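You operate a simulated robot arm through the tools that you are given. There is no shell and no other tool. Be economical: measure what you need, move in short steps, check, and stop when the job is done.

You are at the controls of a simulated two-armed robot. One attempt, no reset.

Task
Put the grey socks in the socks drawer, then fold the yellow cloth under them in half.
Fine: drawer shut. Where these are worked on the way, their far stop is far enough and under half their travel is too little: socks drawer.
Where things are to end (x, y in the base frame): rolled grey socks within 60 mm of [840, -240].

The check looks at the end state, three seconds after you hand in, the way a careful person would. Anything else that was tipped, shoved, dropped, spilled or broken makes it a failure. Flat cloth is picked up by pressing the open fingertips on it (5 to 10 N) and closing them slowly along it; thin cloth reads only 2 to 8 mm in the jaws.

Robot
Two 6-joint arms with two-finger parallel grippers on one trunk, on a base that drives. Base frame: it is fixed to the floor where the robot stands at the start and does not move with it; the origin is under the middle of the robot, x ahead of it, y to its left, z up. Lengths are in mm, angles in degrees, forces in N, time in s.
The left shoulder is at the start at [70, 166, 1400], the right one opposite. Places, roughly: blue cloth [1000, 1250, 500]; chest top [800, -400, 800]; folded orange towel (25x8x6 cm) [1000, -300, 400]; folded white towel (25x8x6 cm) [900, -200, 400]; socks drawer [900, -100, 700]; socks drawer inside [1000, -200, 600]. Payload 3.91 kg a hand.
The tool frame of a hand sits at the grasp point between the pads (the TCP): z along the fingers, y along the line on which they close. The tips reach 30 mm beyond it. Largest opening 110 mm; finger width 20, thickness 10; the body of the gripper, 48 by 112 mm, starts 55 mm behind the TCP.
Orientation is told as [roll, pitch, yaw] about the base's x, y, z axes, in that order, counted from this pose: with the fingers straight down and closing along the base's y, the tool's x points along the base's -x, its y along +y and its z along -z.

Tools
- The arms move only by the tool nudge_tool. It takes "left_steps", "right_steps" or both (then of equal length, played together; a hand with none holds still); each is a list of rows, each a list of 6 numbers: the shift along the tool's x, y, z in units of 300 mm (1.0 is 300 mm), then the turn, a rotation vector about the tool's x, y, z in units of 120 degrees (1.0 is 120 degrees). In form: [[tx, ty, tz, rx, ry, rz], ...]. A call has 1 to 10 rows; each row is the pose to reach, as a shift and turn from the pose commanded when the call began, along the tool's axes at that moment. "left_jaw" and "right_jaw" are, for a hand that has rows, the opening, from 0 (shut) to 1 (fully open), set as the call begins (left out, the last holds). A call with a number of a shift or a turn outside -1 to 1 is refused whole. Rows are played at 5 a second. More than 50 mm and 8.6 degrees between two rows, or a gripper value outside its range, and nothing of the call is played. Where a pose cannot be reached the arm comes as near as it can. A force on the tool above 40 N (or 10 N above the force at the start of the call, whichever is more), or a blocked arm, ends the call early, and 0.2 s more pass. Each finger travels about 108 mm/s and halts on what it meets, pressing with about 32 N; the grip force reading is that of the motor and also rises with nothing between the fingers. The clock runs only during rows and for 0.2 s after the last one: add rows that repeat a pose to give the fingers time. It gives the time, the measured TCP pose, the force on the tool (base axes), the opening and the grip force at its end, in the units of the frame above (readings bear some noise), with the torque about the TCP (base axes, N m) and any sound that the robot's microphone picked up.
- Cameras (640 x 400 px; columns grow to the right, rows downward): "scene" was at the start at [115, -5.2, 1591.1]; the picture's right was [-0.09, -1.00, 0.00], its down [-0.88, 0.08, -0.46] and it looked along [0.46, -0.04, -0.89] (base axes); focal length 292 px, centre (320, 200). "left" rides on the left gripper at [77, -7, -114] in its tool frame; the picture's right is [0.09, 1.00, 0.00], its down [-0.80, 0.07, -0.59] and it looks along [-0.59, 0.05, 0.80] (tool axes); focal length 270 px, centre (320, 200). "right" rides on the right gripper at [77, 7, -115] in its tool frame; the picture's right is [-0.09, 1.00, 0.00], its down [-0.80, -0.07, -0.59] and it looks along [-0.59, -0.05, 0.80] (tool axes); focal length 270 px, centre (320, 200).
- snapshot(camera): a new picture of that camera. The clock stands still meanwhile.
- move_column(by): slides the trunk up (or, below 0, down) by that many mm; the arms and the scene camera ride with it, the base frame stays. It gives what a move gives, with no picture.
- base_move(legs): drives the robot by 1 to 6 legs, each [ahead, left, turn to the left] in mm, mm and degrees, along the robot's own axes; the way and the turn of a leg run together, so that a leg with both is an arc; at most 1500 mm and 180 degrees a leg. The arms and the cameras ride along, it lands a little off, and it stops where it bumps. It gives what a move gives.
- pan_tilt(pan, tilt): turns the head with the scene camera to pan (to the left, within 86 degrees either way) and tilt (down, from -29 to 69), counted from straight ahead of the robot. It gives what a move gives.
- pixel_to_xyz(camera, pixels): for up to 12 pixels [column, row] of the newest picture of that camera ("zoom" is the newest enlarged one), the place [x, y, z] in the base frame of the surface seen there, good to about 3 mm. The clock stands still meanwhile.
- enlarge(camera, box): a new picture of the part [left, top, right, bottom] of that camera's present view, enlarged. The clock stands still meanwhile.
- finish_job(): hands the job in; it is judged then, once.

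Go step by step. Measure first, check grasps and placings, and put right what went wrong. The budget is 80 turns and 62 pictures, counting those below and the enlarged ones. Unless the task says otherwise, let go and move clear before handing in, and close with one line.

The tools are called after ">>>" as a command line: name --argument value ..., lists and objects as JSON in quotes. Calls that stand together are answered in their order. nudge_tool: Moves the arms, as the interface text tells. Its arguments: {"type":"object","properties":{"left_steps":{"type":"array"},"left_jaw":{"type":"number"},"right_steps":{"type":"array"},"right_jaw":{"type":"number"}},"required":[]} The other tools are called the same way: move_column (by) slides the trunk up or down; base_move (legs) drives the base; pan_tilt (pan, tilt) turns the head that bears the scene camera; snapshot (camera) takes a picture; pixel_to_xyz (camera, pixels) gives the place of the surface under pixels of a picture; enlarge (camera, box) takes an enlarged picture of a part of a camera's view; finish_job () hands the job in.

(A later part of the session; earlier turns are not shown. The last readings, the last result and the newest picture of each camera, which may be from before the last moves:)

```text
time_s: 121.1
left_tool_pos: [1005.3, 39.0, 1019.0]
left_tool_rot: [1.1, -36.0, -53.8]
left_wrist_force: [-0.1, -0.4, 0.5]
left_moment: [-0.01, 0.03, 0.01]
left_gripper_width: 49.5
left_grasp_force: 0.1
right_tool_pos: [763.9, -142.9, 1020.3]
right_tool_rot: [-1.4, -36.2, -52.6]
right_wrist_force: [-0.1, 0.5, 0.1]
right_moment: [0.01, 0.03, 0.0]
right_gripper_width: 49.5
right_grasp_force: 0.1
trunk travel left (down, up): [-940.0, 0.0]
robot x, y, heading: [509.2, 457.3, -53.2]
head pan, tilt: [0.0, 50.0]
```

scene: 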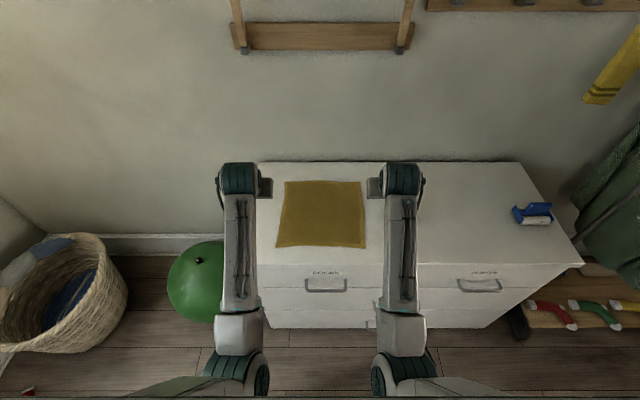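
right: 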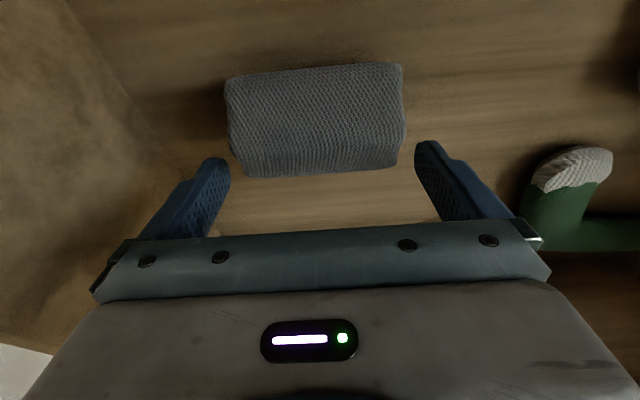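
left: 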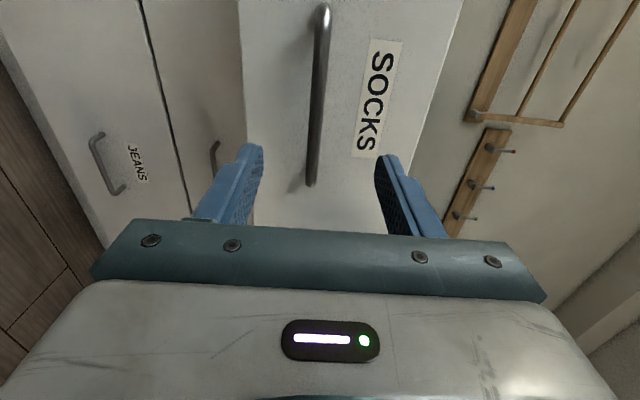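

Now at t 828 and 525, levelled. I try 16 mm more inward each and then look at the cloth with the hand cameras.

>>> nudge_tool --left_steps '[[0, -0.02, 0, 0, 0, 0], [0, -0.04, 0, 0, 0, 0], [0, -0.055, 0, 0, 0, 0]]' --right_steps '[[0, 0.02, 0, 0, 0, 0], [0, 0.04, 0, 0, 0, 0], [0, 0.055, 0, 0, 0, 0]]'

>>> snapshot --camera "right"

>>> snapshot --camera "left"

```text
time_s: 122.1
left_tool_pos: [1013.2, 43.1, 1013.7]
left_tool_rot: [4.2, -35.9, -55.0]
left_wrist_force: [0.5, -0.2, 0.5]
left_moment: [-0.02, 0.03, 0.0]
left_gripper_width: 49.6
left_grasp_force: 0.1
right_tool_pos: [758.6, -147.0, 1016.7]
right_tool_rot: [-4.5, -35.9, -51.5]
right_wrist_force: [1.1, 0.2, 1.1]
right_moment: [-0.01, -0.01, -0.02]
right_gripper_width: 49.7
right_grasp_force: 0.0
trunk travel left (down, up): [-940.0, 0.0]
robot x, y, heading: [507.9, 459.1, -53.5]
head pan, tilt: [0.0, 50.0]
stopped in row 3 (left hand): the arm was blocked; the commanded pose is now the measured one
```

```text
22 pictures are left
```

right: 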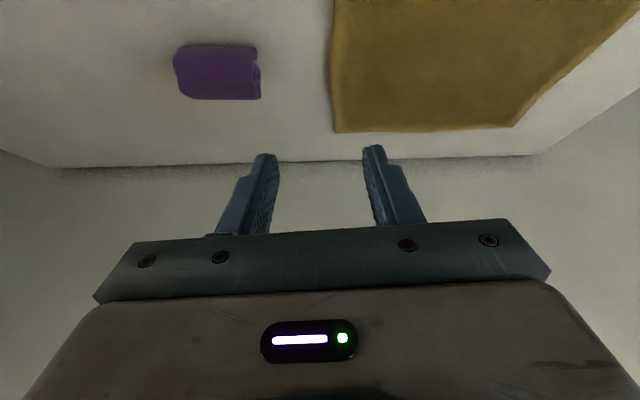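

```text
21 pictures are left
```

left: 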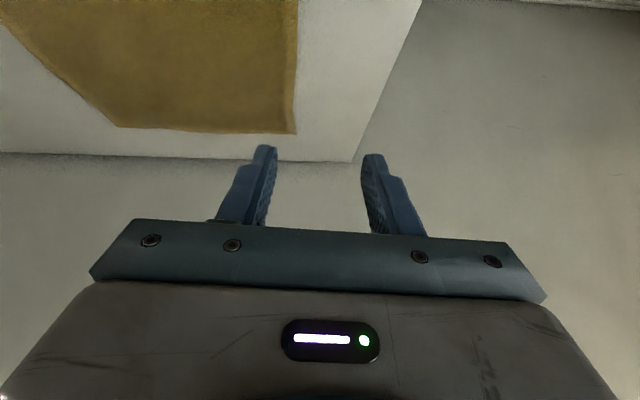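

Both stop near ±151 mm: the forearms already point straight ahead (pan limit), so extra inward reach needs a slight inward roll of the fingers. I measure the front corners from both hand cameras, then command about 8 degrees of inward roll with 30 mm inward shift.

>>> pixel_to_xyz --camera "right" --pixels '[[338, 128], [420, 127], [510, 123], [334, 40]]'

>>> pixel_to_xyz --camera "left" --pixels '[[292, 129], [210, 126], [120, 123], [294, 40]]'

>>> nudge_tool --left_steps '[[0, -0.02, 0, 0.02, 0, -0.002], [0, -0.04, 0, 0.04, 0, -0.004], [0, -0.06, 0, 0.06, 0, -0.006], [0, -0.08, 0, 0.08, 0, -0.008], [0, -0.103, 0, 0.094, 0, -0.01]]' --right_steps '[[0, 0.02, 0, -0.02, 0, 0.002], [0, 0.04, 0, -0.04, 0, 0.004], [0, 0.06, 0, -0.06, 0, 0.006], [0, 0.08, 0, -0.08, 0, 0.008], [0, 0.103, 0, -0.098, 0, 0.012]]'

```text
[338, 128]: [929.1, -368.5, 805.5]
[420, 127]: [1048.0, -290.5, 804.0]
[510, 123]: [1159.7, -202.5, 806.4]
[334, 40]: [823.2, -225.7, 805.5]
```

```text
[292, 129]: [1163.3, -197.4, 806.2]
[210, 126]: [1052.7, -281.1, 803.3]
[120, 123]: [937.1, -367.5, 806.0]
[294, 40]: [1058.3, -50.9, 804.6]
```

```text
time_s: 123.3
left_tool_pos: [985.6, 22.4, 1013.1]
left_tool_rot: [-8.3, -36.0, -53.5]
left_wrist_force: [0.4, 0.4, -0.4]
left_moment: [0.01, 0.05, 0.03]
left_gripper_width: 49.4
left_grasp_force: 0.1
right_tool_pos: [785.3, -126.1, 1014.6]
right_tool_rot: [8.8, -35.8, -53.4]
right_wrist_force: [0.2, 0.2, -1.0]
right_moment: [-0.02, 0.04, -0.03]
right_gripper_width: 49.4
right_grasp_force: 0.1
trunk travel left (down, up): [-940.0, 0.0]
robot x, y, heading: [507.1, 459.4, -53.3]
head pan, tilt: [0.0, 50.0]
```

The roll trick works: hands at t 802 and 553, n -572, so fingertips will land at n≈-590 just inside the front edge. I lower the trunk 165 mm to just above the cloth and check.

>>> move_column --by -165

>>> nudge_tool --left_steps '[[0, 0, 0, 0, 0, 0], [0, 0, 0, 0, 0, 0]]' --right_steps '[[0, 0, 0, 0, 0, 0], [0, 0, 0, 0, 0, 0]]' --left_jaw 0.36 --right_jaw 0.36

>>> snapshot --camera "right"

>>> snapshot --camera "left"

```text
time_s: 125.2
left_tool_pos: [986.4, 22.8, 849.3]
left_tool_rot: [-8.3, -36.0, -53.4]
left_wrist_force: [-0.2, 0.3, 0.3]
left_moment: [-0.01, -0.02, -0.01]
left_gripper_width: 49.2
left_grasp_force: 0.0
right_tool_pos: [784.6, -127.1, 849.7]
right_tool_rot: [8.7, -36.0, -53.4]
right_wrist_force: [0.3, 0.4, -0.2]
right_moment: [0.01, 0.01, -0.02]
right_gripper_width: 49.5
right_grasp_force: 0.0
trunk travel left (down, up): [-775.0, 165.0]
robot x, y, heading: [508.0, 458.3, -53.3]
head pan, tilt: [0.0, 50.0]
```

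```text
time_s: 125.8
left_tool_pos: [985.2, 21.9, 847.3]
left_tool_rot: [-8.3, -35.9, -53.4]
left_wrist_force: [-0.9, 0.7, 0.2]
left_moment: [-0.02, -0.03, 0.02]
left_gripper_width: 39.7
left_grasp_force: 0.0
right_tool_pos: [784.9, -126.7, 849.8]
right_tool_rot: [8.8, -36.0, -53.4]
right_wrist_force: [0.5, -0.1, -0.3]
right_moment: [0.0, -0.02, -0.01]
right_gripper_width: 39.5
right_grasp_force: 0.0
trunk travel left (down, up): [-775.0, 165.0]
robot x, y, heading: [506.7, 459.0, -53.3]
head pan, tilt: [0.0, 50.0]
```

```text
20 pictures are left
```

right: 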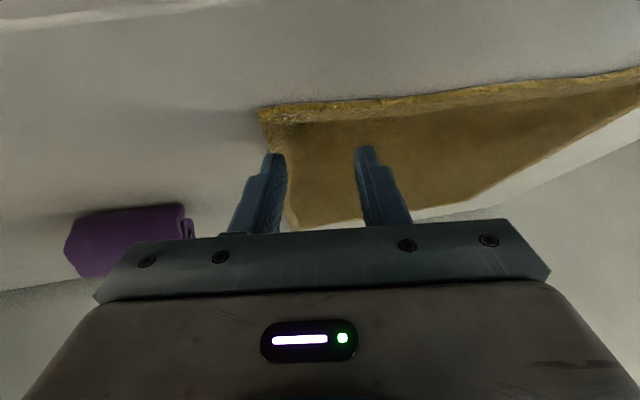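

```text
19 pictures are left
```

left: 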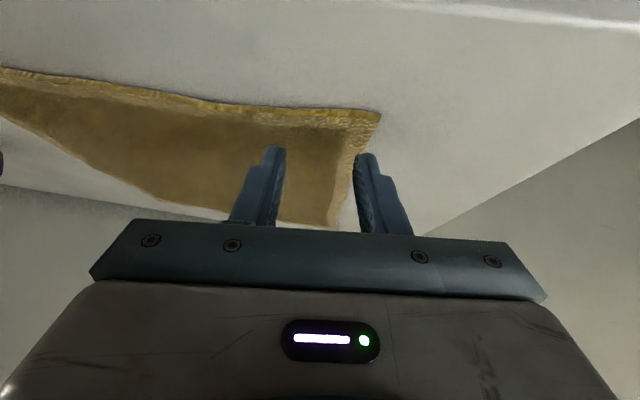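

The outer fingers sit right at the cloth's side edges. I move both hands 11 mm inward and narrow the opening to 30 mm, so both tips land on cloth.

>>> nudge_tool --left_steps '[[0, -0.018, 0, 0.006, 0, 0], [0, -0.037, 0, 0.012, 0, 0], [0, -0.037, 0, 0.012, 0, 0]]' --right_steps '[[0, 0.018, 0, -0.006, 0, 0], [0, 0.037, 0, -0.012, 0, 0], [0, 0.037, 0, -0.012, 0, 0]]' --left_jaw 0.28 --right_jaw 0.28

>>> move_column --by -12

>>> move_column --by -4

```text
time_s: 126.6
left_tool_pos: [978.6, 17.6, 849.1]
left_tool_rot: [-9.7, -35.9, -53.5]
left_wrist_force: [0.1, -0.4, -0.2]
left_moment: [-0.01, 0.01, 0.01]
left_gripper_width: 30.8
left_grasp_force: 0.1
right_tool_pos: [793.8, -119.1, 851.4]
right_tool_rot: [10.1, -35.9, -53.4]
right_wrist_force: [0.5, 0.1, -0.5]
right_moment: [0.04, -0.02, 0.0]
right_gripper_width: 30.7
right_grasp_force: 0.1
trunk travel left (down, up): [-775.0, 165.0]
robot x, y, heading: [507.0, 460.2, -53.2]
head pan, tilt: [0.0, 50.0]
```

```text
time_s: 127.2
left_tool_pos: [979.6, 17.4, 836.9]
left_tool_rot: [-9.7, -36.0, -53.5]
left_wrist_force: [-0.2, 0.4, 0.7]
left_moment: [-0.01, -0.01, -0.01]
left_gripper_width: 30.6
left_grasp_force: 0.0
right_tool_pos: [793.5, -120.3, 838.9]
right_tool_rot: [10.1, -36.0, -53.4]
right_wrist_force: [-0.7, 0.1, -0.8]
right_moment: [-0.02, 0.03, 0.01]
right_gripper_width: 30.8
right_grasp_force: 0.2
trunk travel left (down, up): [-763.0, 177.0]
robot x, y, heading: [504.9, 459.1, -53.5]
head pan, tilt: [0.0, 50.0]
```

```text
time_s: 127.8
left_tool_pos: [977.8, 17.8, 835.1]
left_tool_rot: [-9.6, -36.2, -53.5]
left_wrist_force: [-0.2, 0.1, 13.8]
left_moment: [0.04, -0.29, 0.01]
left_gripper_width: 30.3
left_grasp_force: 0.1
right_tool_pos: [792.1, -119.9, 835.8]
right_tool_rot: [10.2, -36.1, -53.4]
right_wrist_force: [0.0, -0.4, 0.8]
right_moment: [0.0, 0.01, -0.01]
right_gripper_width: 30.7
right_grasp_force: 0.0
trunk travel left (down, up): [-759.0, 181.0]
robot x, y, heading: [506.1, 458.6, -53.4]
head pan, tilt: [0.0, 50.0]
```

Left presses with 14 N, right not yet. I ease the left up 1 mm and lower the right 2 mm.

>>> nudge_tool --left_steps '[[-0.0015, 0, -0.002, 0, 0, 0], [-0.0015, 0, -0.002, 0, 0, 0]]' --right_steps '[[0.003, 0, 0.004, 0, 0, 0], [0.004, 0, 0.0054, 0, 0, 0]]'

```text
time_s: 128.3
left_tool_pos: [978.3, 18.7, 833.7]
left_tool_rot: [-9.8, -36.1, -53.5]
left_wrist_force: [1.6, -2.1, 11.6]
left_moment: [-0.08, -0.31, -0.01]
left_gripper_width: 30.5
left_grasp_force: 0.0
right_tool_pos: [792.2, -118.2, 834.8]
right_tool_rot: [10.1, -36.2, -53.4]
right_wrist_force: [0.2, -2.6, 6.4]
right_moment: [-0.16, 0.03, 0.01]
right_gripper_width: 30.7
right_grasp_force: 0.0
trunk travel left (down, up): [-759.0, 181.0]
robot x, y, heading: [506.2, 461.6, -53.2]
head pan, tilt: [0.0, 50.0]
```

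Forces are 12 and 6 N. I close slowly in steps, following down slightly to keep the pressure as the tilted fingers come together.

>>> nudge_tool --left_steps '[[0, 0, 0, 0, 0, 0], [0.0005, 0, 0.001, 0, 0, 0]]' --right_steps '[[0, 0, 0, 0, 0, 0], [0.001, 0, 0.0015, 0, 0, 0]]' --left_jaw 0.2 --right_jaw 0.2

>>> nudge_tool --left_steps '[[0, 0, 0, 0, 0, 0], [0.001, 0, 0.0015, 0, 0, 0]]' --right_steps '[[0, 0, 0, 0, 0, 0], [0.001, 0, 0.0015, 0, 0, 0]]' --left_jaw 0.13 --right_jaw 0.13

>>> nudge_tool --left_steps '[[0, 0, 0, 0, 0, 0], [0.001, 0, 0.0015, 0, 0, 0]]' --right_steps '[[0, 0, 0, 0, 0, 0], [0.001, 0, 0.0015, 0, 0, 0]]' --left_jaw 0.06 --right_jaw 0.06

>>> nudge_tool --left_steps '[[0, 0, 0, 0, 0, 0], [0, 0, 0, 0, 0, 0], [0, 0, 0, 0, 0, 0]]' --right_steps '[[0, 0, 0, 0, 0, 0], [0, 0, 0, 0, 0, 0], [0, 0, 0, 0, 0, 0]]' --left_jaw 0 --right_jaw 0

```text
time_s: 128.9
left_tool_pos: [976.6, 18.1, 834.6]
left_tool_rot: [-9.7, -35.9, -53.6]
left_wrist_force: [-1.2, 0.9, 4.7]
left_moment: [0.02, -0.05, -0.02]
left_gripper_width: 21.5
left_grasp_force: 0.1
right_tool_pos: [792.4, -118.7, 833.9]
right_tool_rot: [10.2, -36.3, -53.3]
right_wrist_force: [-2.3, -0.9, 11.6]
right_moment: [-0.24, 0.13, 0.0]
right_gripper_width: 22.2
right_grasp_force: 0.2
trunk travel left (down, up): [-759.0, 181.0]
robot x, y, heading: [506.4, 459.3, -53.3]
head pan, tilt: [0.0, 50.0]
```

```text
time_s: 129.6
left_tool_pos: [977.5, 17.6, 835.0]
left_tool_rot: [-9.6, -36.2, -53.6]
left_wrist_force: [0.4, -0.6, 3.1]
left_moment: [-0.03, -0.06, -0.01]
left_gripper_width: 14.0
left_grasp_force: 0.0
right_tool_pos: [792.5, -117.7, 833.6]
right_tool_rot: [10.1, -36.2, -53.3]
right_wrist_force: [-2.1, 2.2, 14.4]
right_moment: [-0.15, 0.11, -0.03]
right_gripper_width: 13.5
right_grasp_force: 0.1
trunk travel left (down, up): [-759.0, 181.0]
robot x, y, heading: [507.2, 454.1, -53.1]
head pan, tilt: [0.0, 50.0]
```

```text
time_s: 130.2
left_tool_pos: [978.3, 20.3, 833.8]
left_tool_rot: [-9.9, -36.0, -53.3]
left_wrist_force: [0.1, -0.6, 2.5]
left_moment: [-0.03, -0.02, -0.01]
left_gripper_width: 6.0
left_grasp_force: 0.0
right_tool_pos: [793.1, -119.2, 833.4]
right_tool_rot: [10.2, -36.2, -53.4]
right_wrist_force: [-0.5, 1.9, 14.2]
right_moment: [-0.12, -0.01, 0.0]
right_gripper_width: 5.0
right_grasp_force: 0.0
trunk travel left (down, up): [-759.0, 181.0]
robot x, y, heading: [512.4, 458.8, -53.5]
head pan, tilt: [0.0, 50.0]
```

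```text
time_s: 130.9
left_tool_pos: [976.9, 18.2, 833.0]
left_tool_rot: [-9.7, -36.1, -53.5]
left_wrist_force: [0.1, -0.2, 2.7]
left_moment: [-0.06, -0.05, 0.0]
left_gripper_width: 0.1
left_grasp_force: 31.9
right_tool_pos: [793.3, -118.6, 831.2]
right_tool_rot: [10.1, -36.1, -53.3]
right_wrist_force: [-1.8, -0.1, 13.9]
right_moment: [-0.18, -0.04, -0.01]
right_gripper_width: 0.0
right_grasp_force: 32.5
trunk travel left (down, up): [-759.0, 181.0]
robot x, y, heading: [507.2, 459.1, -53.3]
head pan, tilt: [0.0, 50.0]
```

Both jaws shut empty (0 mm): with the roll, only one fingertip of each hand pressed. I lift a little, open, and spin each hand 13 degrees about its own axis so the closing line becomes horizontal and both tips touch.

>>> move_column --by 12

>>> nudge_tool --left_steps '[[0, 0, 0, 0, 0, 0.036], [0, 0, 0, 0, 0, 0.072], [0, 0, 0, 0, 0, 0.108], [0, 0, 0, 0, 0, 0.108]]' --right_steps '[[0, 0, 0, 0, 0, -0.036], [0, 0, 0, 0, 0, -0.072], [0, 0, 0, 0, 0, -0.108], [0, 0, 0, 0, 0, -0.108]]' --left_jaw 0.3 --right_jaw 0.3

>>> snapshot --camera "right"

>>> snapshot --camera "left"

```text
time_s: 131.6
left_tool_pos: [977.1, 17.5, 843.3]
left_tool_rot: [-9.7, -35.9, -53.5]
left_wrist_force: [0.3, 0.3, 0.2]
left_moment: [0.02, -0.01, 0.02]
left_gripper_width: 0.0
left_grasp_force: 32.5
right_tool_pos: [793.9, -119.1, 843.5]
right_tool_rot: [10.1, -36.0, -53.4]
right_wrist_force: [0.1, -0.4, -0.3]
right_moment: [-0.03, 0.0, 0.01]
right_gripper_width: 0.0
right_grasp_force: 32.0
trunk travel left (down, up): [-771.0, 169.0]
robot x, y, heading: [506.3, 459.6, -53.2]
head pan, tilt: [0.0, 50.0]
```

```text
time_s: 132.6
left_tool_pos: [977.3, 17.1, 842.6]
left_tool_rot: [-0.3, -37.0, -69.6]
left_wrist_force: [-0.6, -0.8, -0.1]
left_moment: [-0.02, 0.04, 0.0]
left_gripper_width: 33.1
left_grasp_force: 0.0
right_tool_pos: [794.8, -119.4, 843.2]
right_tool_rot: [0.5, -37.2, -37.3]
right_wrist_force: [-0.1, 0.2, 0.3]
right_moment: [0.0, -0.02, -0.02]
right_gripper_width: 33.0
right_grasp_force: 0.0
trunk travel left (down, up): [-771.0, 169.0]
robot x, y, heading: [504.6, 462.9, -53.0]
head pan, tilt: [0.0, 50.0]
```

```text
18 pictures are left
```

right: 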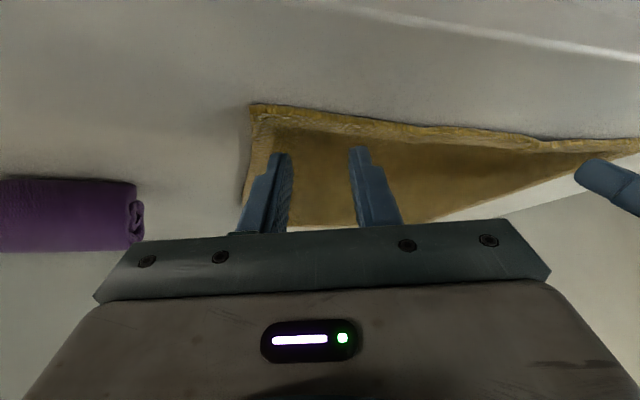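

```text
17 pictures are left
```

left: 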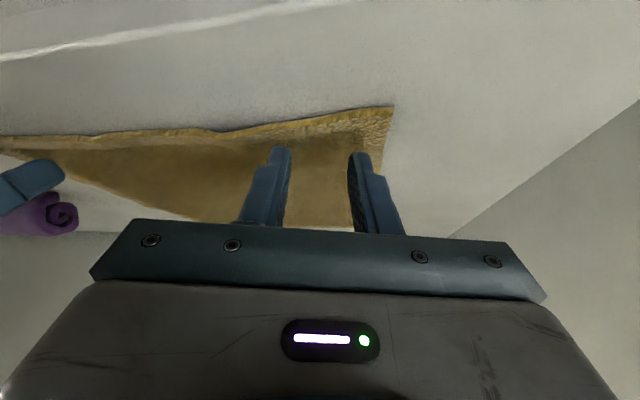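

Levelled (roll ≈ 0) and all four tips are over the cloth near its corners. I press down with the trunk.

>>> move_column --by -9

>>> move_column --by -2

```text
time_s: 133.1
left_tool_pos: [977.2, 17.5, 835.2]
left_tool_rot: [-0.1, -37.1, -69.6]
left_wrist_force: [0.3, -0.1, -0.2]
left_moment: [0.01, -0.01, 0.01]
left_gripper_width: 32.9
left_grasp_force: 0.1
right_tool_pos: [794.5, -118.8, 833.3]
right_tool_rot: [0.5, -37.2, -37.3]
right_wrist_force: [0.1, 0.2, 0.1]
right_moment: [-0.01, -0.02, -0.01]
right_gripper_width: 33.1
right_grasp_force: 0.1
trunk travel left (down, up): [-762.0, 178.0]
robot x, y, heading: [502.0, 456.2, -53.3]
head pan, tilt: [0.0, 50.0]
```

```text
time_s: 133.7
left_tool_pos: [976.9, 17.0, 834.7]
left_tool_rot: [-0.1, -37.1, -69.5]
left_wrist_force: [-0.5, -0.3, 0.2]
left_moment: [0.0, 0.02, 0.01]
left_gripper_width: 32.8
left_grasp_force: 0.2
right_tool_pos: [793.3, -119.3, 832.7]
right_tool_rot: [0.5, -37.2, -37.3]
right_wrist_force: [0.6, -0.3, 4.3]
right_moment: [-0.04, -0.07, -0.04]
right_gripper_width: 32.9
right_grasp_force: 0.1
trunk travel left (down, up): [-760.0, 180.0]
robot x, y, heading: [507.1, 455.1, -53.2]
head pan, tilt: [0.0, 50.0]
```

Right touches at 4 N, left nearly. I lower the left 2.4 mm and the right 0.7 mm, then close in slow steps.

>>> nudge_tool --left_steps '[[0.0024, 0, 0.0032, 0, 0, 0], [0.0048, 0, 0.0064, 0, 0, 0], [0.0048, 0, 0.0064, 0, 0, 0]]' --right_steps '[[0.0007, 0, 0.001, 0, 0, 0], [0.0014, 0, 0.0019, 0, 0, 0], [0.0014, 0, 0.0019, 0, 0, 0]]'

>>> nudge_tool --left_steps '[[0, 0, 0, 0, 0, 0], [0, 0, 0, 0, 0, 0]]' --right_steps '[[0, 0, 0, 0, 0, 0], [0, 0, 0, 0, 0, 0]]' --left_jaw 0.24 --right_jaw 0.24

```text
time_s: 134.4
left_tool_pos: [977.9, 16.9, 832.2]
left_tool_rot: [-0.3, -37.3, -69.5]
left_wrist_force: [0.2, -1.4, 7.1]
left_moment: [-0.14, -0.06, 0.0]
left_gripper_width: 33.2
left_grasp_force: 0.1
right_tool_pos: [794.4, -117.7, 832.6]
right_tool_rot: [0.6, -37.3, -37.3]
right_wrist_force: [1.5, -1.8, 7.1]
right_moment: [-0.06, -0.1, -0.02]
right_gripper_width: 33.1
right_grasp_force: 0.1
trunk travel left (down, up): [-760.0, 180.0]
robot x, y, heading: [507.4, 453.8, -53.1]
head pan, tilt: [0.0, 50.0]
```

```text
time_s: 135.1
left_tool_pos: [977.2, 18.0, 831.9]
left_tool_rot: [-0.1, -37.3, -69.5]
left_wrist_force: [-1.8, -3.9, 10.1]
left_moment: [-0.17, -0.07, -0.02]
left_gripper_width: 26.4
left_grasp_force: 0.1
right_tool_pos: [792.7, -118.1, 832.6]
right_tool_rot: [0.5, -37.2, -37.3]
right_wrist_force: [2.2, 0.6, 7.5]
right_moment: [-0.05, -0.11, 0.01]
right_gripper_width: 26.6
right_grasp_force: 0.1
trunk travel left (down, up): [-760.0, 180.0]
robot x, y, heading: [506.7, 459.9, -53.3]
head pan, tilt: [0.0, 50.0]
```

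Both press with 7–10 N, just as wanted. I continue closing slowly.

>>> nudge_tool --left_steps '[[0, 0, 0, 0, 0, 0], [0, 0, 0, 0, 0, 0]]' --right_steps '[[0, 0, 0, 0, 0, 0], [0, 0, 0, 0, 0, 0]]' --left_jaw 0.17 --right_jaw 0.17

>>> nudge_tool --left_steps '[[0, 0, 0, 0, 0, 0], [0, 0, 0, 0, 0, 0]]' --right_steps '[[0, 0, 0, 0, 0, 0], [0, 0, 0, 0, 0, 0]]' --left_jaw 0.1 --right_jaw 0.1

>>> nudge_tool --left_steps '[[0, 0, 0, 0, 0, 0], [0, 0, 0, 0, 0, 0]]' --right_steps '[[0, 0, 0, 0, 0, 0], [0, 0, 0, 0, 0, 0]]' --left_jaw 0.04 --right_jaw 0.04

>>> nudge_tool --left_steps '[[0, 0, 0, 0, 0, 0], [0, 0, 0, 0, 0, 0], [0, 0, 0, 0, 0, 0]]' --right_steps '[[0, 0, 0, 0, 0, 0], [0, 0, 0, 0, 0, 0], [0, 0, 0, 0, 0, 0]]' --left_jaw 0 --right_jaw 0

```text
time_s: 135.7
left_tool_pos: [976.6, 18.3, 832.6]
left_tool_rot: [-0.1, -37.3, -69.6]
left_wrist_force: [-1.7, -3.3, 11.2]
left_moment: [-0.2, -0.03, -0.01]
left_gripper_width: 19.2
left_grasp_force: 0.1
right_tool_pos: [792.5, -118.7, 832.6]
right_tool_rot: [0.5, -37.2, -37.2]
right_wrist_force: [2.4, 1.7, 5.3]
right_moment: [0.02, -0.08, 0.02]
right_gripper_width: 18.9
right_grasp_force: 0.8
trunk travel left (down, up): [-760.0, 180.0]
robot x, y, heading: [509.1, 455.4, -53.1]
head pan, tilt: [0.0, 50.0]
```

```text
time_s: 136.2
left_tool_pos: [977.0, 18.8, 832.7]
left_tool_rot: [-0.1, -37.2, -69.5]
left_wrist_force: [-2.2, -2.1, 12.3]
left_moment: [-0.19, 0.01, -0.02]
left_gripper_width: 11.7
left_grasp_force: 0.4
right_tool_pos: [792.2, -118.4, 833.4]
right_tool_rot: [0.4, -37.3, -37.3]
right_wrist_force: [1.4, 1.7, 5.9]
right_moment: [-0.03, -0.11, -0.01]
right_gripper_width: 11.5
right_grasp_force: 2.5
trunk travel left (down, up): [-760.0, 180.0]
robot x, y, heading: [503.1, 456.8, -53.4]
head pan, tilt: [0.0, 50.0]
```

```text
time_s: 136.8
left_tool_pos: [977.1, 18.2, 830.3]
left_tool_rot: [-0.1, -37.1, -69.6]
left_wrist_force: [-4.9, -4.5, 13.5]
left_moment: [-0.25, 0.12, -0.12]
left_gripper_width: 5.5
left_grasp_force: 9.6
right_tool_pos: [793.5, -116.7, 832.7]
right_tool_rot: [0.4, -37.3, -37.3]
right_wrist_force: [6.6, 5.1, 4.6]
right_moment: [0.13, -0.25, 0.07]
right_gripper_width: 4.7
right_grasp_force: 8.4
trunk travel left (down, up): [-760.0, 180.0]
robot x, y, heading: [509.5, 454.4, -53.3]
head pan, tilt: [0.0, 50.0]
```

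```text
time_s: 137.7
left_tool_pos: [976.7, 17.8, 831.7]
left_tool_rot: [-0.1, -37.2, -69.5]
left_wrist_force: [-7.1, -6.4, 13.0]
left_moment: [-0.31, 0.17, -0.07]
left_gripper_width: 3.8
left_grasp_force: 32.0
right_tool_pos: [794.2, -117.4, 832.1]
right_tool_rot: [0.6, -37.2, -37.3]
right_wrist_force: [8.5, 5.6, 4.4]
right_moment: [0.17, -0.29, 0.09]
right_gripper_width: 3.6
right_grasp_force: 32.0
trunk travel left (down, up): [-760.0, 180.0]
robot x, y, heading: [509.2, 458.2, -53.2]
head pan, tilt: [0.0, 50.0]
```

Both hands hold cloth (3.8 and 3.6 mm, 32 N). I play the first half of the fold arc: 131 mm ahead and 120 mm up.

>>> nudge_tool --left_steps '[[-0.042, 0.0015, -0.047, 0, 0, 0], [-0.091, 0.006, -0.086, 0, 0, 0], [-0.146, 0.0134, -0.117, 0, 0, 0], [-0.205, 0.0234, -0.139, 0, 0, 0], [-0.268, 0.036, -0.152, 0, 0, 0], [-0.333, 0.0506, -0.154, 0, 0, 0], [-0.397, 0.067, -0.147, 0, 0, 0], [-0.46, 0.0848, -0.129, 0, 0, 0], [-0.52, 0.1035, -0.102, 0, 0, 0], [-0.575, 0.1227, -0.067, 0, 0, 0]]' --right_steps '[[-0.042, -0.0015, -0.047, 0, 0, 0], [-0.091, -0.006, -0.086, 0, 0, 0], [-0.146, -0.0134, -0.117, 0, 0, 0], [-0.205, -0.0234, -0.139, 0, 0, 0], [-0.268, -0.036, -0.152, 0, 0, 0], [-0.333, -0.0506, -0.154, 0, 0, 0], [-0.397, -0.067, -0.147, 0, 0, 0], [-0.46, -0.0848, -0.129, 0, 0, 0], [-0.52, -0.1035, -0.102, 0, 0, 0], [-0.575, -0.1227, -0.067, 0, 0, 0]]'

>>> snapshot --camera "scene"

>>> snapshot --camera "right"

```text
time_s: 139.8
left_tool_pos: [1057.8, -89.5, 949.4]
left_tool_rot: [-0.2, -37.0, -69.5]
left_wrist_force: [-7.1, -5.8, -0.2]
left_moment: [-0.16, 0.23, -0.09]
left_gripper_width: 3.3
left_grasp_force: 31.9
right_tool_pos: [872.8, -223.8, 948.7]
right_tool_rot: [0.6, -37.1, -37.4]
right_wrist_force: [7.2, 5.4, 0.2]
right_moment: [0.16, -0.24, 0.06]
right_gripper_width: 3.2
right_grasp_force: 32.0
trunk travel left (down, up): [-760.0, 180.0]
robot x, y, heading: [503.3, 458.0, -53.2]
head pan, tilt: [0.0, 50.0]
```

```text
16 pictures are left
```

scene: 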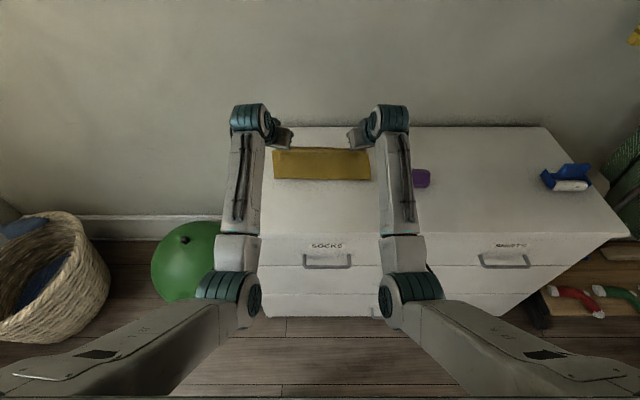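

```text
15 pictures are left
```

right: 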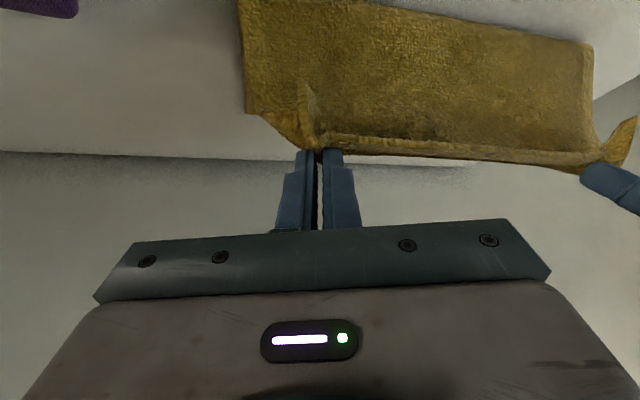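

The cloth hangs evenly between both hands. I play the second half: 131 mm more ahead and 110 mm down.

>>> nudge_tool --left_steps '[[-0.05, 0.019, 0.043, 0, 0, 0], [-0.092, 0.038, 0.092, 0, 0, 0], [-0.128, 0.0557, 0.147, 0, 0, 0], [-0.155, 0.0721, 0.204, 0, 0, 0], [-0.172, 0.0867, 0.264, 0, 0, 0], [-0.18, 0.0993, 0.325, 0, 0, 0], [-0.177, 0.1093, 0.385, 0, 0, 0], [-0.165, 0.1167, 0.442, 0, 0, 0], [-0.144, 0.1212, 0.496, 0, 0, 0], [-0.114, 0.1227, 0.545, 0, 0, 0]]' --right_steps '[[-0.05, -0.019, 0.043, 0, 0, 0], [-0.092, -0.038, 0.092, 0, 0, 0], [-0.128, -0.0557, 0.147, 0, 0, 0], [-0.155, -0.0721, 0.204, 0, 0, 0], [-0.172, -0.0867, 0.264, 0, 0, 0], [-0.18, -0.0993, 0.325, 0, 0, 0], [-0.177, -0.1093, 0.385, 0, 0, 0], [-0.165, -0.1167, 0.442, 0, 0, 0], [-0.144, -0.1212, 0.496, 0, 0, 0], [-0.114, -0.1227, 0.545, 0, 0, 0]]'

>>> snapshot --camera "scene"

>>> snapshot --camera "right"

```text
time_s: 142.1
left_tool_pos: [1134.5, -190.6, 842.7]
left_tool_rot: [-0.2, -37.2, -69.5]
left_wrist_force: [-7.6, -6.7, 0.9]
left_moment: [-0.23, 0.23, -0.05]
left_gripper_width: 3.4
left_grasp_force: 32.0
right_tool_pos: [949.6, -329.5, 843.6]
right_tool_rot: [0.5, -37.3, -37.2]
right_wrist_force: [8.8, 5.2, 1.0]
right_moment: [0.16, -0.24, 0.09]
right_gripper_width: 3.3
right_grasp_force: 31.9
trunk travel left (down, up): [-760.0, 180.0]
robot x, y, heading: [509.0, 457.4, -53.1]
head pan, tilt: [0.0, 50.0]
```

```text
14 pictures are left
```

scene: 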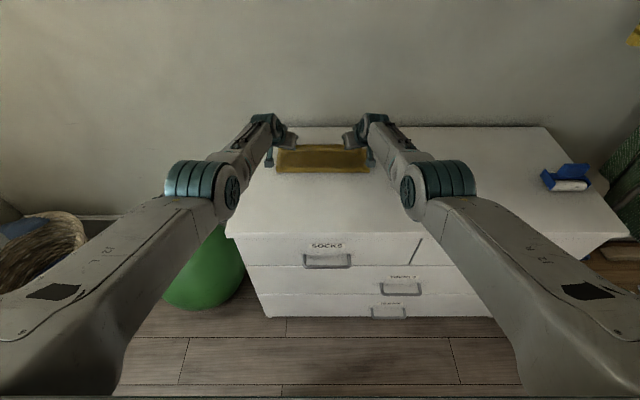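

```text
13 pictures are left
```

right: 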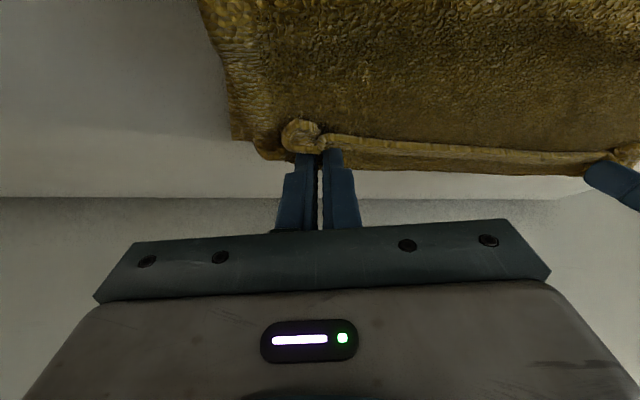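

The edge is laid over the back edge (tips at n≈-851). I lower 3 mm, open the jaws a little to let the cloth go, and check before withdrawing.

>>> move_column --by -3

>>> nudge_tool --left_steps '[[0, 0, 0, 0, 0, 0], [0, 0, 0, 0, 0, 0], [0, 0, 0, 0, 0, 0]]' --right_steps '[[0, 0, 0, 0, 0, 0], [0, 0, 0, 0, 0, 0], [0, 0, 0, 0, 0, 0]]' --left_jaw 0.3 --right_jaw 0.3

>>> nudge_tool --left_steps '[[0, 0, -0.03, 0, 0, 0], [0, 0, -0.06, 0, 0, 0], [0, 0, -0.1, 0, 0, 0], [0, 0, -0.15, 0, 0, 0], [0, 0, -0.2, 0, 0, 0], [0, 0, -0.26, 0, 0, 0], [0, 0, -0.32, 0, 0, 0], [0, 0, -0.38, 0, 0, 0]]' --right_steps '[[0, 0, -0.03, 0, 0, 0], [0, 0, -0.06, 0, 0, 0], [0, 0, -0.1, 0, 0, 0], [0, 0, -0.15, 0, 0, 0], [0, 0, -0.2, 0, 0, 0], [0, 0, -0.26, 0, 0, 0], [0, 0, -0.32, 0, 0, 0], [0, 0, -0.38, 0, 0, 0]]'

>>> snapshot --camera "right"

>>> snapshot --camera "left"

```text
time_s: 142.6
left_tool_pos: [1132.6, -190.1, 840.0]
left_tool_rot: [-0.1, -37.3, -69.6]
left_wrist_force: [-7.7, -6.6, 4.1]
left_moment: [-0.29, 0.24, -0.11]
left_gripper_width: 3.2
left_grasp_force: 31.9
right_tool_pos: [948.7, -328.3, 840.5]
right_tool_rot: [0.5, -37.4, -37.4]
right_wrist_force: [9.3, 4.9, 4.8]
right_moment: [0.15, -0.32, 0.08]
right_gripper_width: 3.5
right_grasp_force: 32.0
trunk travel left (down, up): [-757.0, 183.0]
robot x, y, heading: [510.5, 455.4, -53.2]
head pan, tilt: [0.0, 50.0]
```

```text
time_s: 143.4
left_tool_pos: [1133.8, -189.8, 839.0]
left_tool_rot: [-0.1, -37.0, -69.5]
left_wrist_force: [0.1, 0.3, 3.2]
left_moment: [0.0, -0.02, 0.03]
left_gripper_width: 32.2
left_grasp_force: 0.0
right_tool_pos: [948.6, -328.9, 839.2]
right_tool_rot: [0.5, -37.2, -37.2]
right_wrist_force: [0.1, -0.1, 3.6]
right_moment: [-0.08, -0.02, 0.0]
right_gripper_width: 32.7
right_grasp_force: 0.1
trunk travel left (down, up): [-757.0, 183.0]
robot x, y, heading: [506.7, 459.3, -53.3]
head pan, tilt: [0.0, 50.0]
```

```text
time_s: 145.2
left_tool_pos: [1108.8, -125.8, 930.3]
left_tool_rot: [-0.2, -37.1, -69.4]
left_wrist_force: [-0.6, 0.9, 0.3]
left_moment: [-0.01, 0.01, 0.0]
left_gripper_width: 32.8
left_grasp_force: 0.1
right_tool_pos: [892.1, -286.7, 929.5]
right_tool_rot: [0.5, -37.2, -37.4]
right_wrist_force: [0.3, 0.8, -0.1]
right_moment: [0.01, 0.02, -0.02]
right_gripper_width: 33.0
right_grasp_force: 0.1
trunk travel left (down, up): [-757.0, 183.0]
robot x, y, heading: [503.7, 453.5, -53.4]
head pan, tilt: [0.0, 50.0]
```

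```text
12 pictures are left
```

right: 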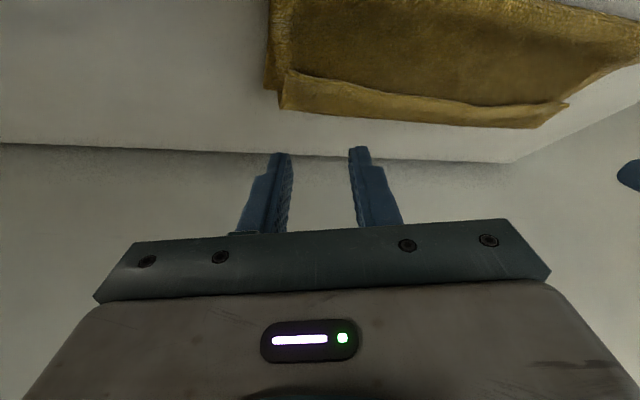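

```text
11 pictures are left
```

left: 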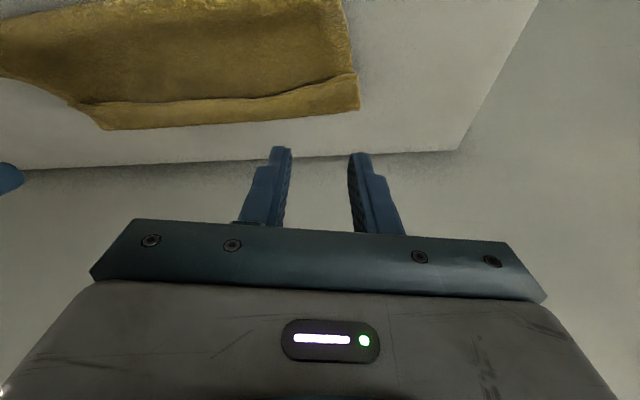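

The fold lies neat; the top edge ends a little short of the bottom edge. I raise the trunk, back away and measure.

>>> pixel_to_xyz --camera "right" --pixels '[[290, 73], [287, 103], [400, 88], [400, 112], [520, 103], [520, 123], [560, 100], [275, 10]]'

>>> move_column --by 130

>>> base_move --legs '[[-250, 0, 0]]'

>>> enlarge --camera "scene" --box '[180, 90, 500, 290]'

```text
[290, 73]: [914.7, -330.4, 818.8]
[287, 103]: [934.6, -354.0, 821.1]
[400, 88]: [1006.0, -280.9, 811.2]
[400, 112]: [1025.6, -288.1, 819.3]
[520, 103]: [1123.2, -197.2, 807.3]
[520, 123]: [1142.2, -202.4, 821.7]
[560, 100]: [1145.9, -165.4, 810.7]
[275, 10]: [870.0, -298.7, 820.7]
```

```text
time_s: 146.8
left_tool_pos: [1110.1, -126.6, 1058.7]
left_tool_rot: [-0.1, -37.1, -69.4]
left_wrist_force: [-0.2, -0.7, -0.3]
left_moment: [-0.02, 0.01, 0.01]
left_gripper_width: 33.1
left_grasp_force: 0.1
right_tool_pos: [894.6, -287.8, 1059.7]
right_tool_rot: [0.5, -37.1, -37.3]
right_wrist_force: [-0.4, 0.1, 0.6]
right_moment: [-0.02, 0.0, 0.02]
right_gripper_width: 33.2
right_grasp_force: 0.1
trunk travel left (down, up): [-887.0, 53.0]
robot x, y, heading: [507.1, 460.1, -53.4]
head pan, tilt: [0.0, 50.0]
```

```text
time_s: 148.6
left_tool_pos: [960.5, 74.4, 1058.4]
left_tool_rot: [-0.2, -37.0, -69.5]
left_wrist_force: [0.9, 0.2, -0.2]
left_moment: [-0.01, 0.0, -0.02]
left_gripper_width: 32.9
left_grasp_force: 0.0
right_tool_pos: [743.5, -87.5, 1058.6]
right_tool_rot: [0.6, -36.9, -37.4]
right_wrist_force: [-0.5, -0.2, 0.0]
right_moment: [0.0, 0.01, 0.02]
right_gripper_width: 33.1
right_grasp_force: 0.1
trunk travel left (down, up): [-887.0, 53.0]
robot x, y, heading: [354.9, 659.3, -53.3]
head pan, tilt: [0.0, 50.0]
```

```text
2.00 times, centred on (340, 190) of scene
```

zoom: 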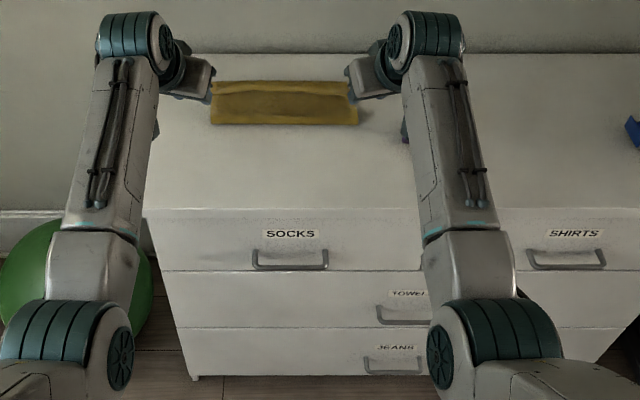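

The folded cloth shows at zoom (210-358, 82-125). I measure its outline and back off further to see the purple socks too.

>>> pixel_to_xyz --camera "zoom" --pixels '[[214, 84], [285, 83], [350, 84], [212, 123], [285, 123], [356, 123], [285, 91], [285, 98], [285, 130]]'

>>> base_move --legs '[[-150, -180, 0]]'

>>> snapshot --camera "scene"

```text
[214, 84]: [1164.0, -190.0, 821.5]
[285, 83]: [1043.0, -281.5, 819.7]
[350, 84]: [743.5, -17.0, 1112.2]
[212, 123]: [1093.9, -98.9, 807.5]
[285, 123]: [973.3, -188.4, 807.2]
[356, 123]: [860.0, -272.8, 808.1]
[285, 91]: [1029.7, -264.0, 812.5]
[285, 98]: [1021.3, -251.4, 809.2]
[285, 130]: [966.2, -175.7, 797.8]
```

```text
time_s: 150.3
left_tool_pos: [725.9, 88.8, 1057.7]
left_tool_rot: [-0.4, -37.0, -69.7]
left_wrist_force: [0.6, 0.3, -0.9]
left_moment: [-0.01, 0.02, 0.0]
left_gripper_width: 33.0
left_grasp_force: 0.1
right_tool_pos: [508.8, -72.5, 1058.6]
right_tool_rot: [0.4, -37.0, -37.5]
right_wrist_force: [0.7, -0.2, -0.1]
right_moment: [-0.01, 0.03, -0.01]
right_gripper_width: 33.0
right_grasp_force: 0.0
trunk travel left (down, up): [-887.0, 53.0]
robot x, y, heading: [124.3, 672.4, -53.6]
head pan, tilt: [0.0, 50.0]
```

```text
9 pictures are left
```

scene: 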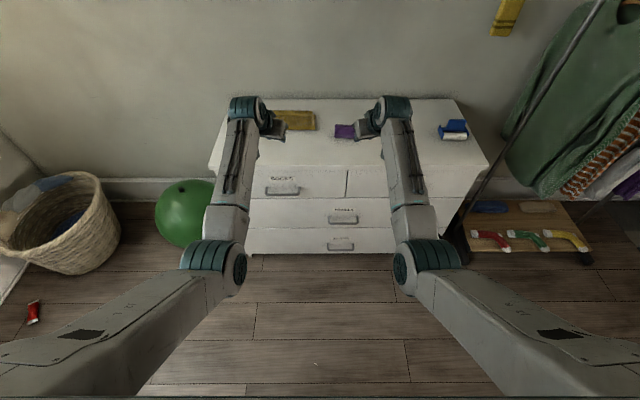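

The purple socks at (344,131) still lie at their place and the drawer is shut. The cloth spans n -735 to -851 with a raised hem at the back, so I go closer for a better look.

>>> base_move --legs '[[0, 172, 0.4], [510, 0, 0]]'

>>> pan_tilt --pan 0 --tilt 45

>>> enlarge --camera "scene" --box '[250, 130, 410, 230]'

```text
time_s: 154.4
left_tool_pos: [1164.0, -217.2, 1060.8]
left_tool_rot: [-0.1, -37.2, -69.9]
left_wrist_force: [-0.1, 0.0, 0.0]
left_moment: [0.01, 0.03, 0.02]
left_gripper_width: 32.7
left_grasp_force: 0.1
right_tool_pos: [947.4, -379.6, 1060.5]
right_tool_rot: [0.5, -37.2, -37.4]
right_wrist_force: [-0.5, 0.0, -0.2]
right_moment: [0.0, -0.02, -0.03]
right_gripper_width: 33.0
right_grasp_force: 0.1
trunk travel left (down, up): [-887.0, 53.0]
robot x, y, heading: [563.3, 365.8, -53.8]
head pan, tilt: [0.0, 50.0]
```

```text
time_s: 155.0
left_tool_pos: [1164.6, -217.5, 1060.3]
left_tool_rot: [-0.1, -37.1, -69.6]
left_wrist_force: [-0.3, -0.6, 0.0]
left_moment: [0.04, 0.02, -0.04]
left_gripper_width: 33.0
left_grasp_force: 0.0
right_tool_pos: [947.7, -379.2, 1060.3]
right_tool_rot: [0.4, -37.2, -37.6]
right_wrist_force: [-0.5, 0.6, 0.0]
right_moment: [0.0, -0.02, -0.01]
right_gripper_width: 33.0
right_grasp_force: 0.1
trunk travel left (down, up): [-887.0, 53.0]
robot x, y, heading: [565.0, 364.7, -53.5]
head pan, tilt: [0.0, 45.0]
```

```text
4.00 times, centred on (330, 180) of scene
```

zoom: 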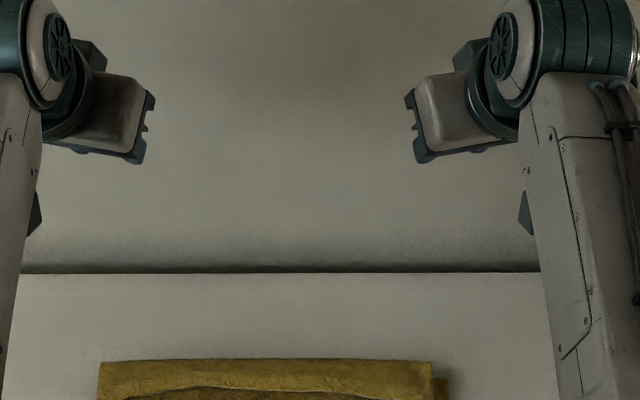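

The view was a bit too high; I enlarge the lower region.

>>> enlarge --camera "scene" --box '[250, 200, 390, 290]'

>>> pixel_to_xyz --camera "zoom" --pixels '[[80, 90], [80, 110], [200, 95], [200, 110], [200, 125], [200, 150], [200, 200], [200, 260], [440, 105], [470, 120], [320, 100], [320, 130]]'

```text
4.44 times, centred on (320, 245) of scene
```

zoom: 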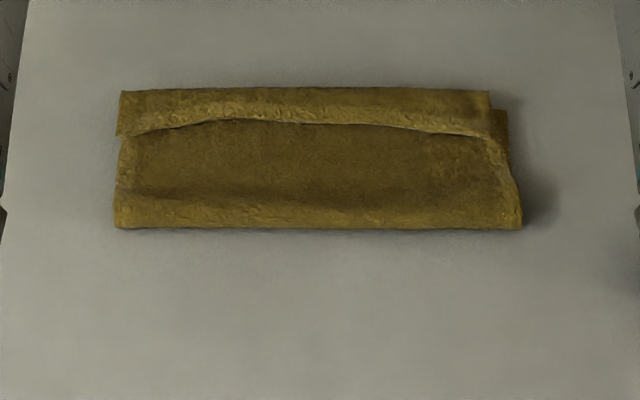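

```text
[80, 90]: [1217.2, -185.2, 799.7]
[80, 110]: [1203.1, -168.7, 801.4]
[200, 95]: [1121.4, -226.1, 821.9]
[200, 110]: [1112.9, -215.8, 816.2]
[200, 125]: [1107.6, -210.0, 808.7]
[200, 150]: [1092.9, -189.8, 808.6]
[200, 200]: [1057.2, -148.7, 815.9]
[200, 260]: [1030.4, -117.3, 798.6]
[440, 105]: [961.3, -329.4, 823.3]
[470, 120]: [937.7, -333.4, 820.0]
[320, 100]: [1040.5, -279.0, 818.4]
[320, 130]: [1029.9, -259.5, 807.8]
```

A strip of about 25 mm of the moved edge lies turned back on top (its free edge at n≈-831, z 816). I'll flip it over: base back 85 mm, jaws opened to 80 mm, down to just above the top layer, then sweep ahead.

>>> base_move --legs '[[-86, 0, 0.3]]'

>>> nudge_tool --left_steps '[[0, 0, 0, 0, 0, 0], [0, 0, 0, 0, 0, 0]]' --right_steps '[[0, 0, 0, 0, 0, 0], [0, 0, 0, 0, 0, 0]]' --left_jaw 0.72 --right_jaw 0.72

>>> move_column --by -190

>>> snapshot --camera "right"

```text
time_s: 156.1
left_tool_pos: [1118.7, -152.3, 1055.4]
left_tool_rot: [-0.2, -36.9, -69.5]
left_wrist_force: [0.8, -0.4, -0.4]
left_moment: [0.01, -0.01, -0.01]
left_gripper_width: 32.9
left_grasp_force: 0.1
right_tool_pos: [903.2, -315.5, 1054.6]
right_tool_rot: [0.5, -36.9, -37.4]
right_wrist_force: [0.2, 0.5, -0.6]
right_moment: [0.01, 0.01, -0.01]
right_gripper_width: 33.2
right_grasp_force: 0.0
trunk travel left (down, up): [-887.0, 53.0]
robot x, y, heading: [513.6, 436.1, -53.4]
head pan, tilt: [0.0, 45.0]
```

```text
time_s: 156.7
left_tool_pos: [1119.2, -152.1, 1057.5]
left_tool_rot: [-0.2, -36.9, -69.5]
left_wrist_force: [-0.5, -0.4, 0.6]
left_moment: [0.03, 0.0, 0.03]
left_gripper_width: 79.2
left_grasp_force: 0.0
right_tool_pos: [901.9, -313.6, 1057.0]
right_tool_rot: [0.6, -37.0, -37.4]
right_wrist_force: [0.6, -0.7, -0.5]
right_moment: [0.02, 0.04, 0.02]
right_gripper_width: 79.2
right_grasp_force: 0.0
trunk travel left (down, up): [-887.0, 53.0]
robot x, y, heading: [513.0, 433.7, -53.4]
head pan, tilt: [0.0, 45.0]
```

```text
time_s: 158.8
left_tool_pos: [1117.1, -148.8, 868.4]
left_tool_rot: [-0.1, -37.2, -69.6]
left_wrist_force: [0.6, 0.1, -0.6]
left_moment: [0.01, 0.02, -0.03]
left_gripper_width: 79.3
left_grasp_force: 0.1
right_tool_pos: [899.9, -312.2, 869.1]
right_tool_rot: [0.5, -37.2, -37.3]
right_wrist_force: [0.1, 1.0, 0.1]
right_moment: [0.02, -0.01, 0.02]
right_gripper_width: 79.2
right_grasp_force: 0.1
trunk travel left (down, up): [-697.0, 243.0]
robot x, y, heading: [511.6, 437.8, -53.2]
head pan, tilt: [0.0, 45.0]
```

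```text
6 pictures are left
```

right: 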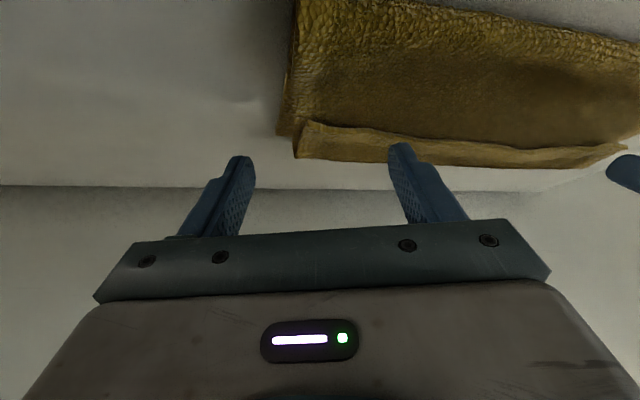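

Inner fingers are over the top layer about 30 mm before the hem edge. I lower 25 mm and sweep ahead, rising gently at the end.

>>> move_column --by -25

>>> nudge_tool --left_steps '[[-0.031, 0.011, 0.023, 0, 0, 0], [-0.061, 0.0225, 0.046, 0, 0, 0], [-0.092, 0.034, 0.069, 0, 0, 0], [-0.119, 0.043, 0.086, 0, 0, 0], [-0.151, 0.0525, 0.097, 0, 0, 0], [-0.185, 0.062, 0.106, 0, 0, 0], [-0.22, 0.071, 0.112, 0, 0, 0], [-0.258, 0.0806, 0.115, 0, 0, 0], [-0.29, 0.088, 0.114, 0, 0, 0]]' --right_steps '[[-0.031, -0.011, 0.023, 0, 0, 0], [-0.061, -0.0225, 0.046, 0, 0, 0], [-0.092, -0.034, 0.069, 0, 0, 0], [-0.119, -0.043, 0.086, 0, 0, 0], [-0.151, -0.0525, 0.097, 0, 0, 0], [-0.185, -0.062, 0.106, 0, 0, 0], [-0.22, -0.071, 0.112, 0, 0, 0], [-0.258, -0.0806, 0.115, 0, 0, 0], [-0.29, -0.088, 0.114, 0, 0, 0]]'

>>> enlarge --camera "scene" --box '[230, 110, 410, 225]'

```text
time_s: 159.5
left_tool_pos: [1116.2, -150.6, 843.9]
left_tool_rot: [-0.1, -37.2, -69.7]
left_wrist_force: [0.6, -0.3, 0.1]
left_moment: [0.01, -0.03, -0.01]
left_gripper_width: 79.2
left_grasp_force: 0.1
right_tool_pos: [900.4, -310.8, 844.8]
right_tool_rot: [0.5, -37.2, -37.4]
right_wrist_force: [-0.1, 0.6, -0.4]
right_moment: [0.03, -0.01, -0.03]
right_gripper_width: 79.4
right_grasp_force: 0.1
trunk travel left (down, up): [-672.0, 268.0]
robot x, y, heading: [515.4, 434.7, -53.5]
head pan, tilt: [0.0, 45.0]
```

```text
time_s: 161.5
left_tool_pos: [1172.7, -224.1, 869.1]
left_tool_rot: [-0.2, -37.1, -69.6]
left_wrist_force: [0.6, -0.4, 0.2]
left_moment: [-0.02, -0.02, 0.0]
left_gripper_width: 79.2
left_grasp_force: 0.1
right_tool_pos: [956.1, -387.3, 868.8]
right_tool_rot: [0.4, -37.1, -37.4]
right_wrist_force: [0.2, -0.2, -0.4]
right_moment: [-0.01, -0.03, 0.0]
right_gripper_width: 79.5
right_grasp_force: 0.0
trunk travel left (down, up): [-672.0, 268.0]
robot x, y, heading: [514.7, 436.1, -53.4]
head pan, tilt: [0.0, 45.0]
```

```text
3.48 times, centred on (320, 168) of scene
```

zoom: 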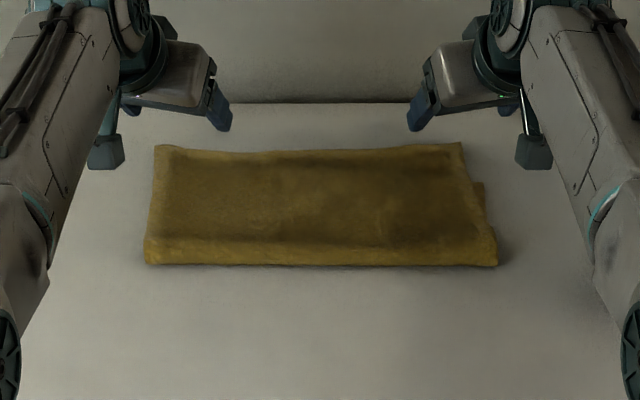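

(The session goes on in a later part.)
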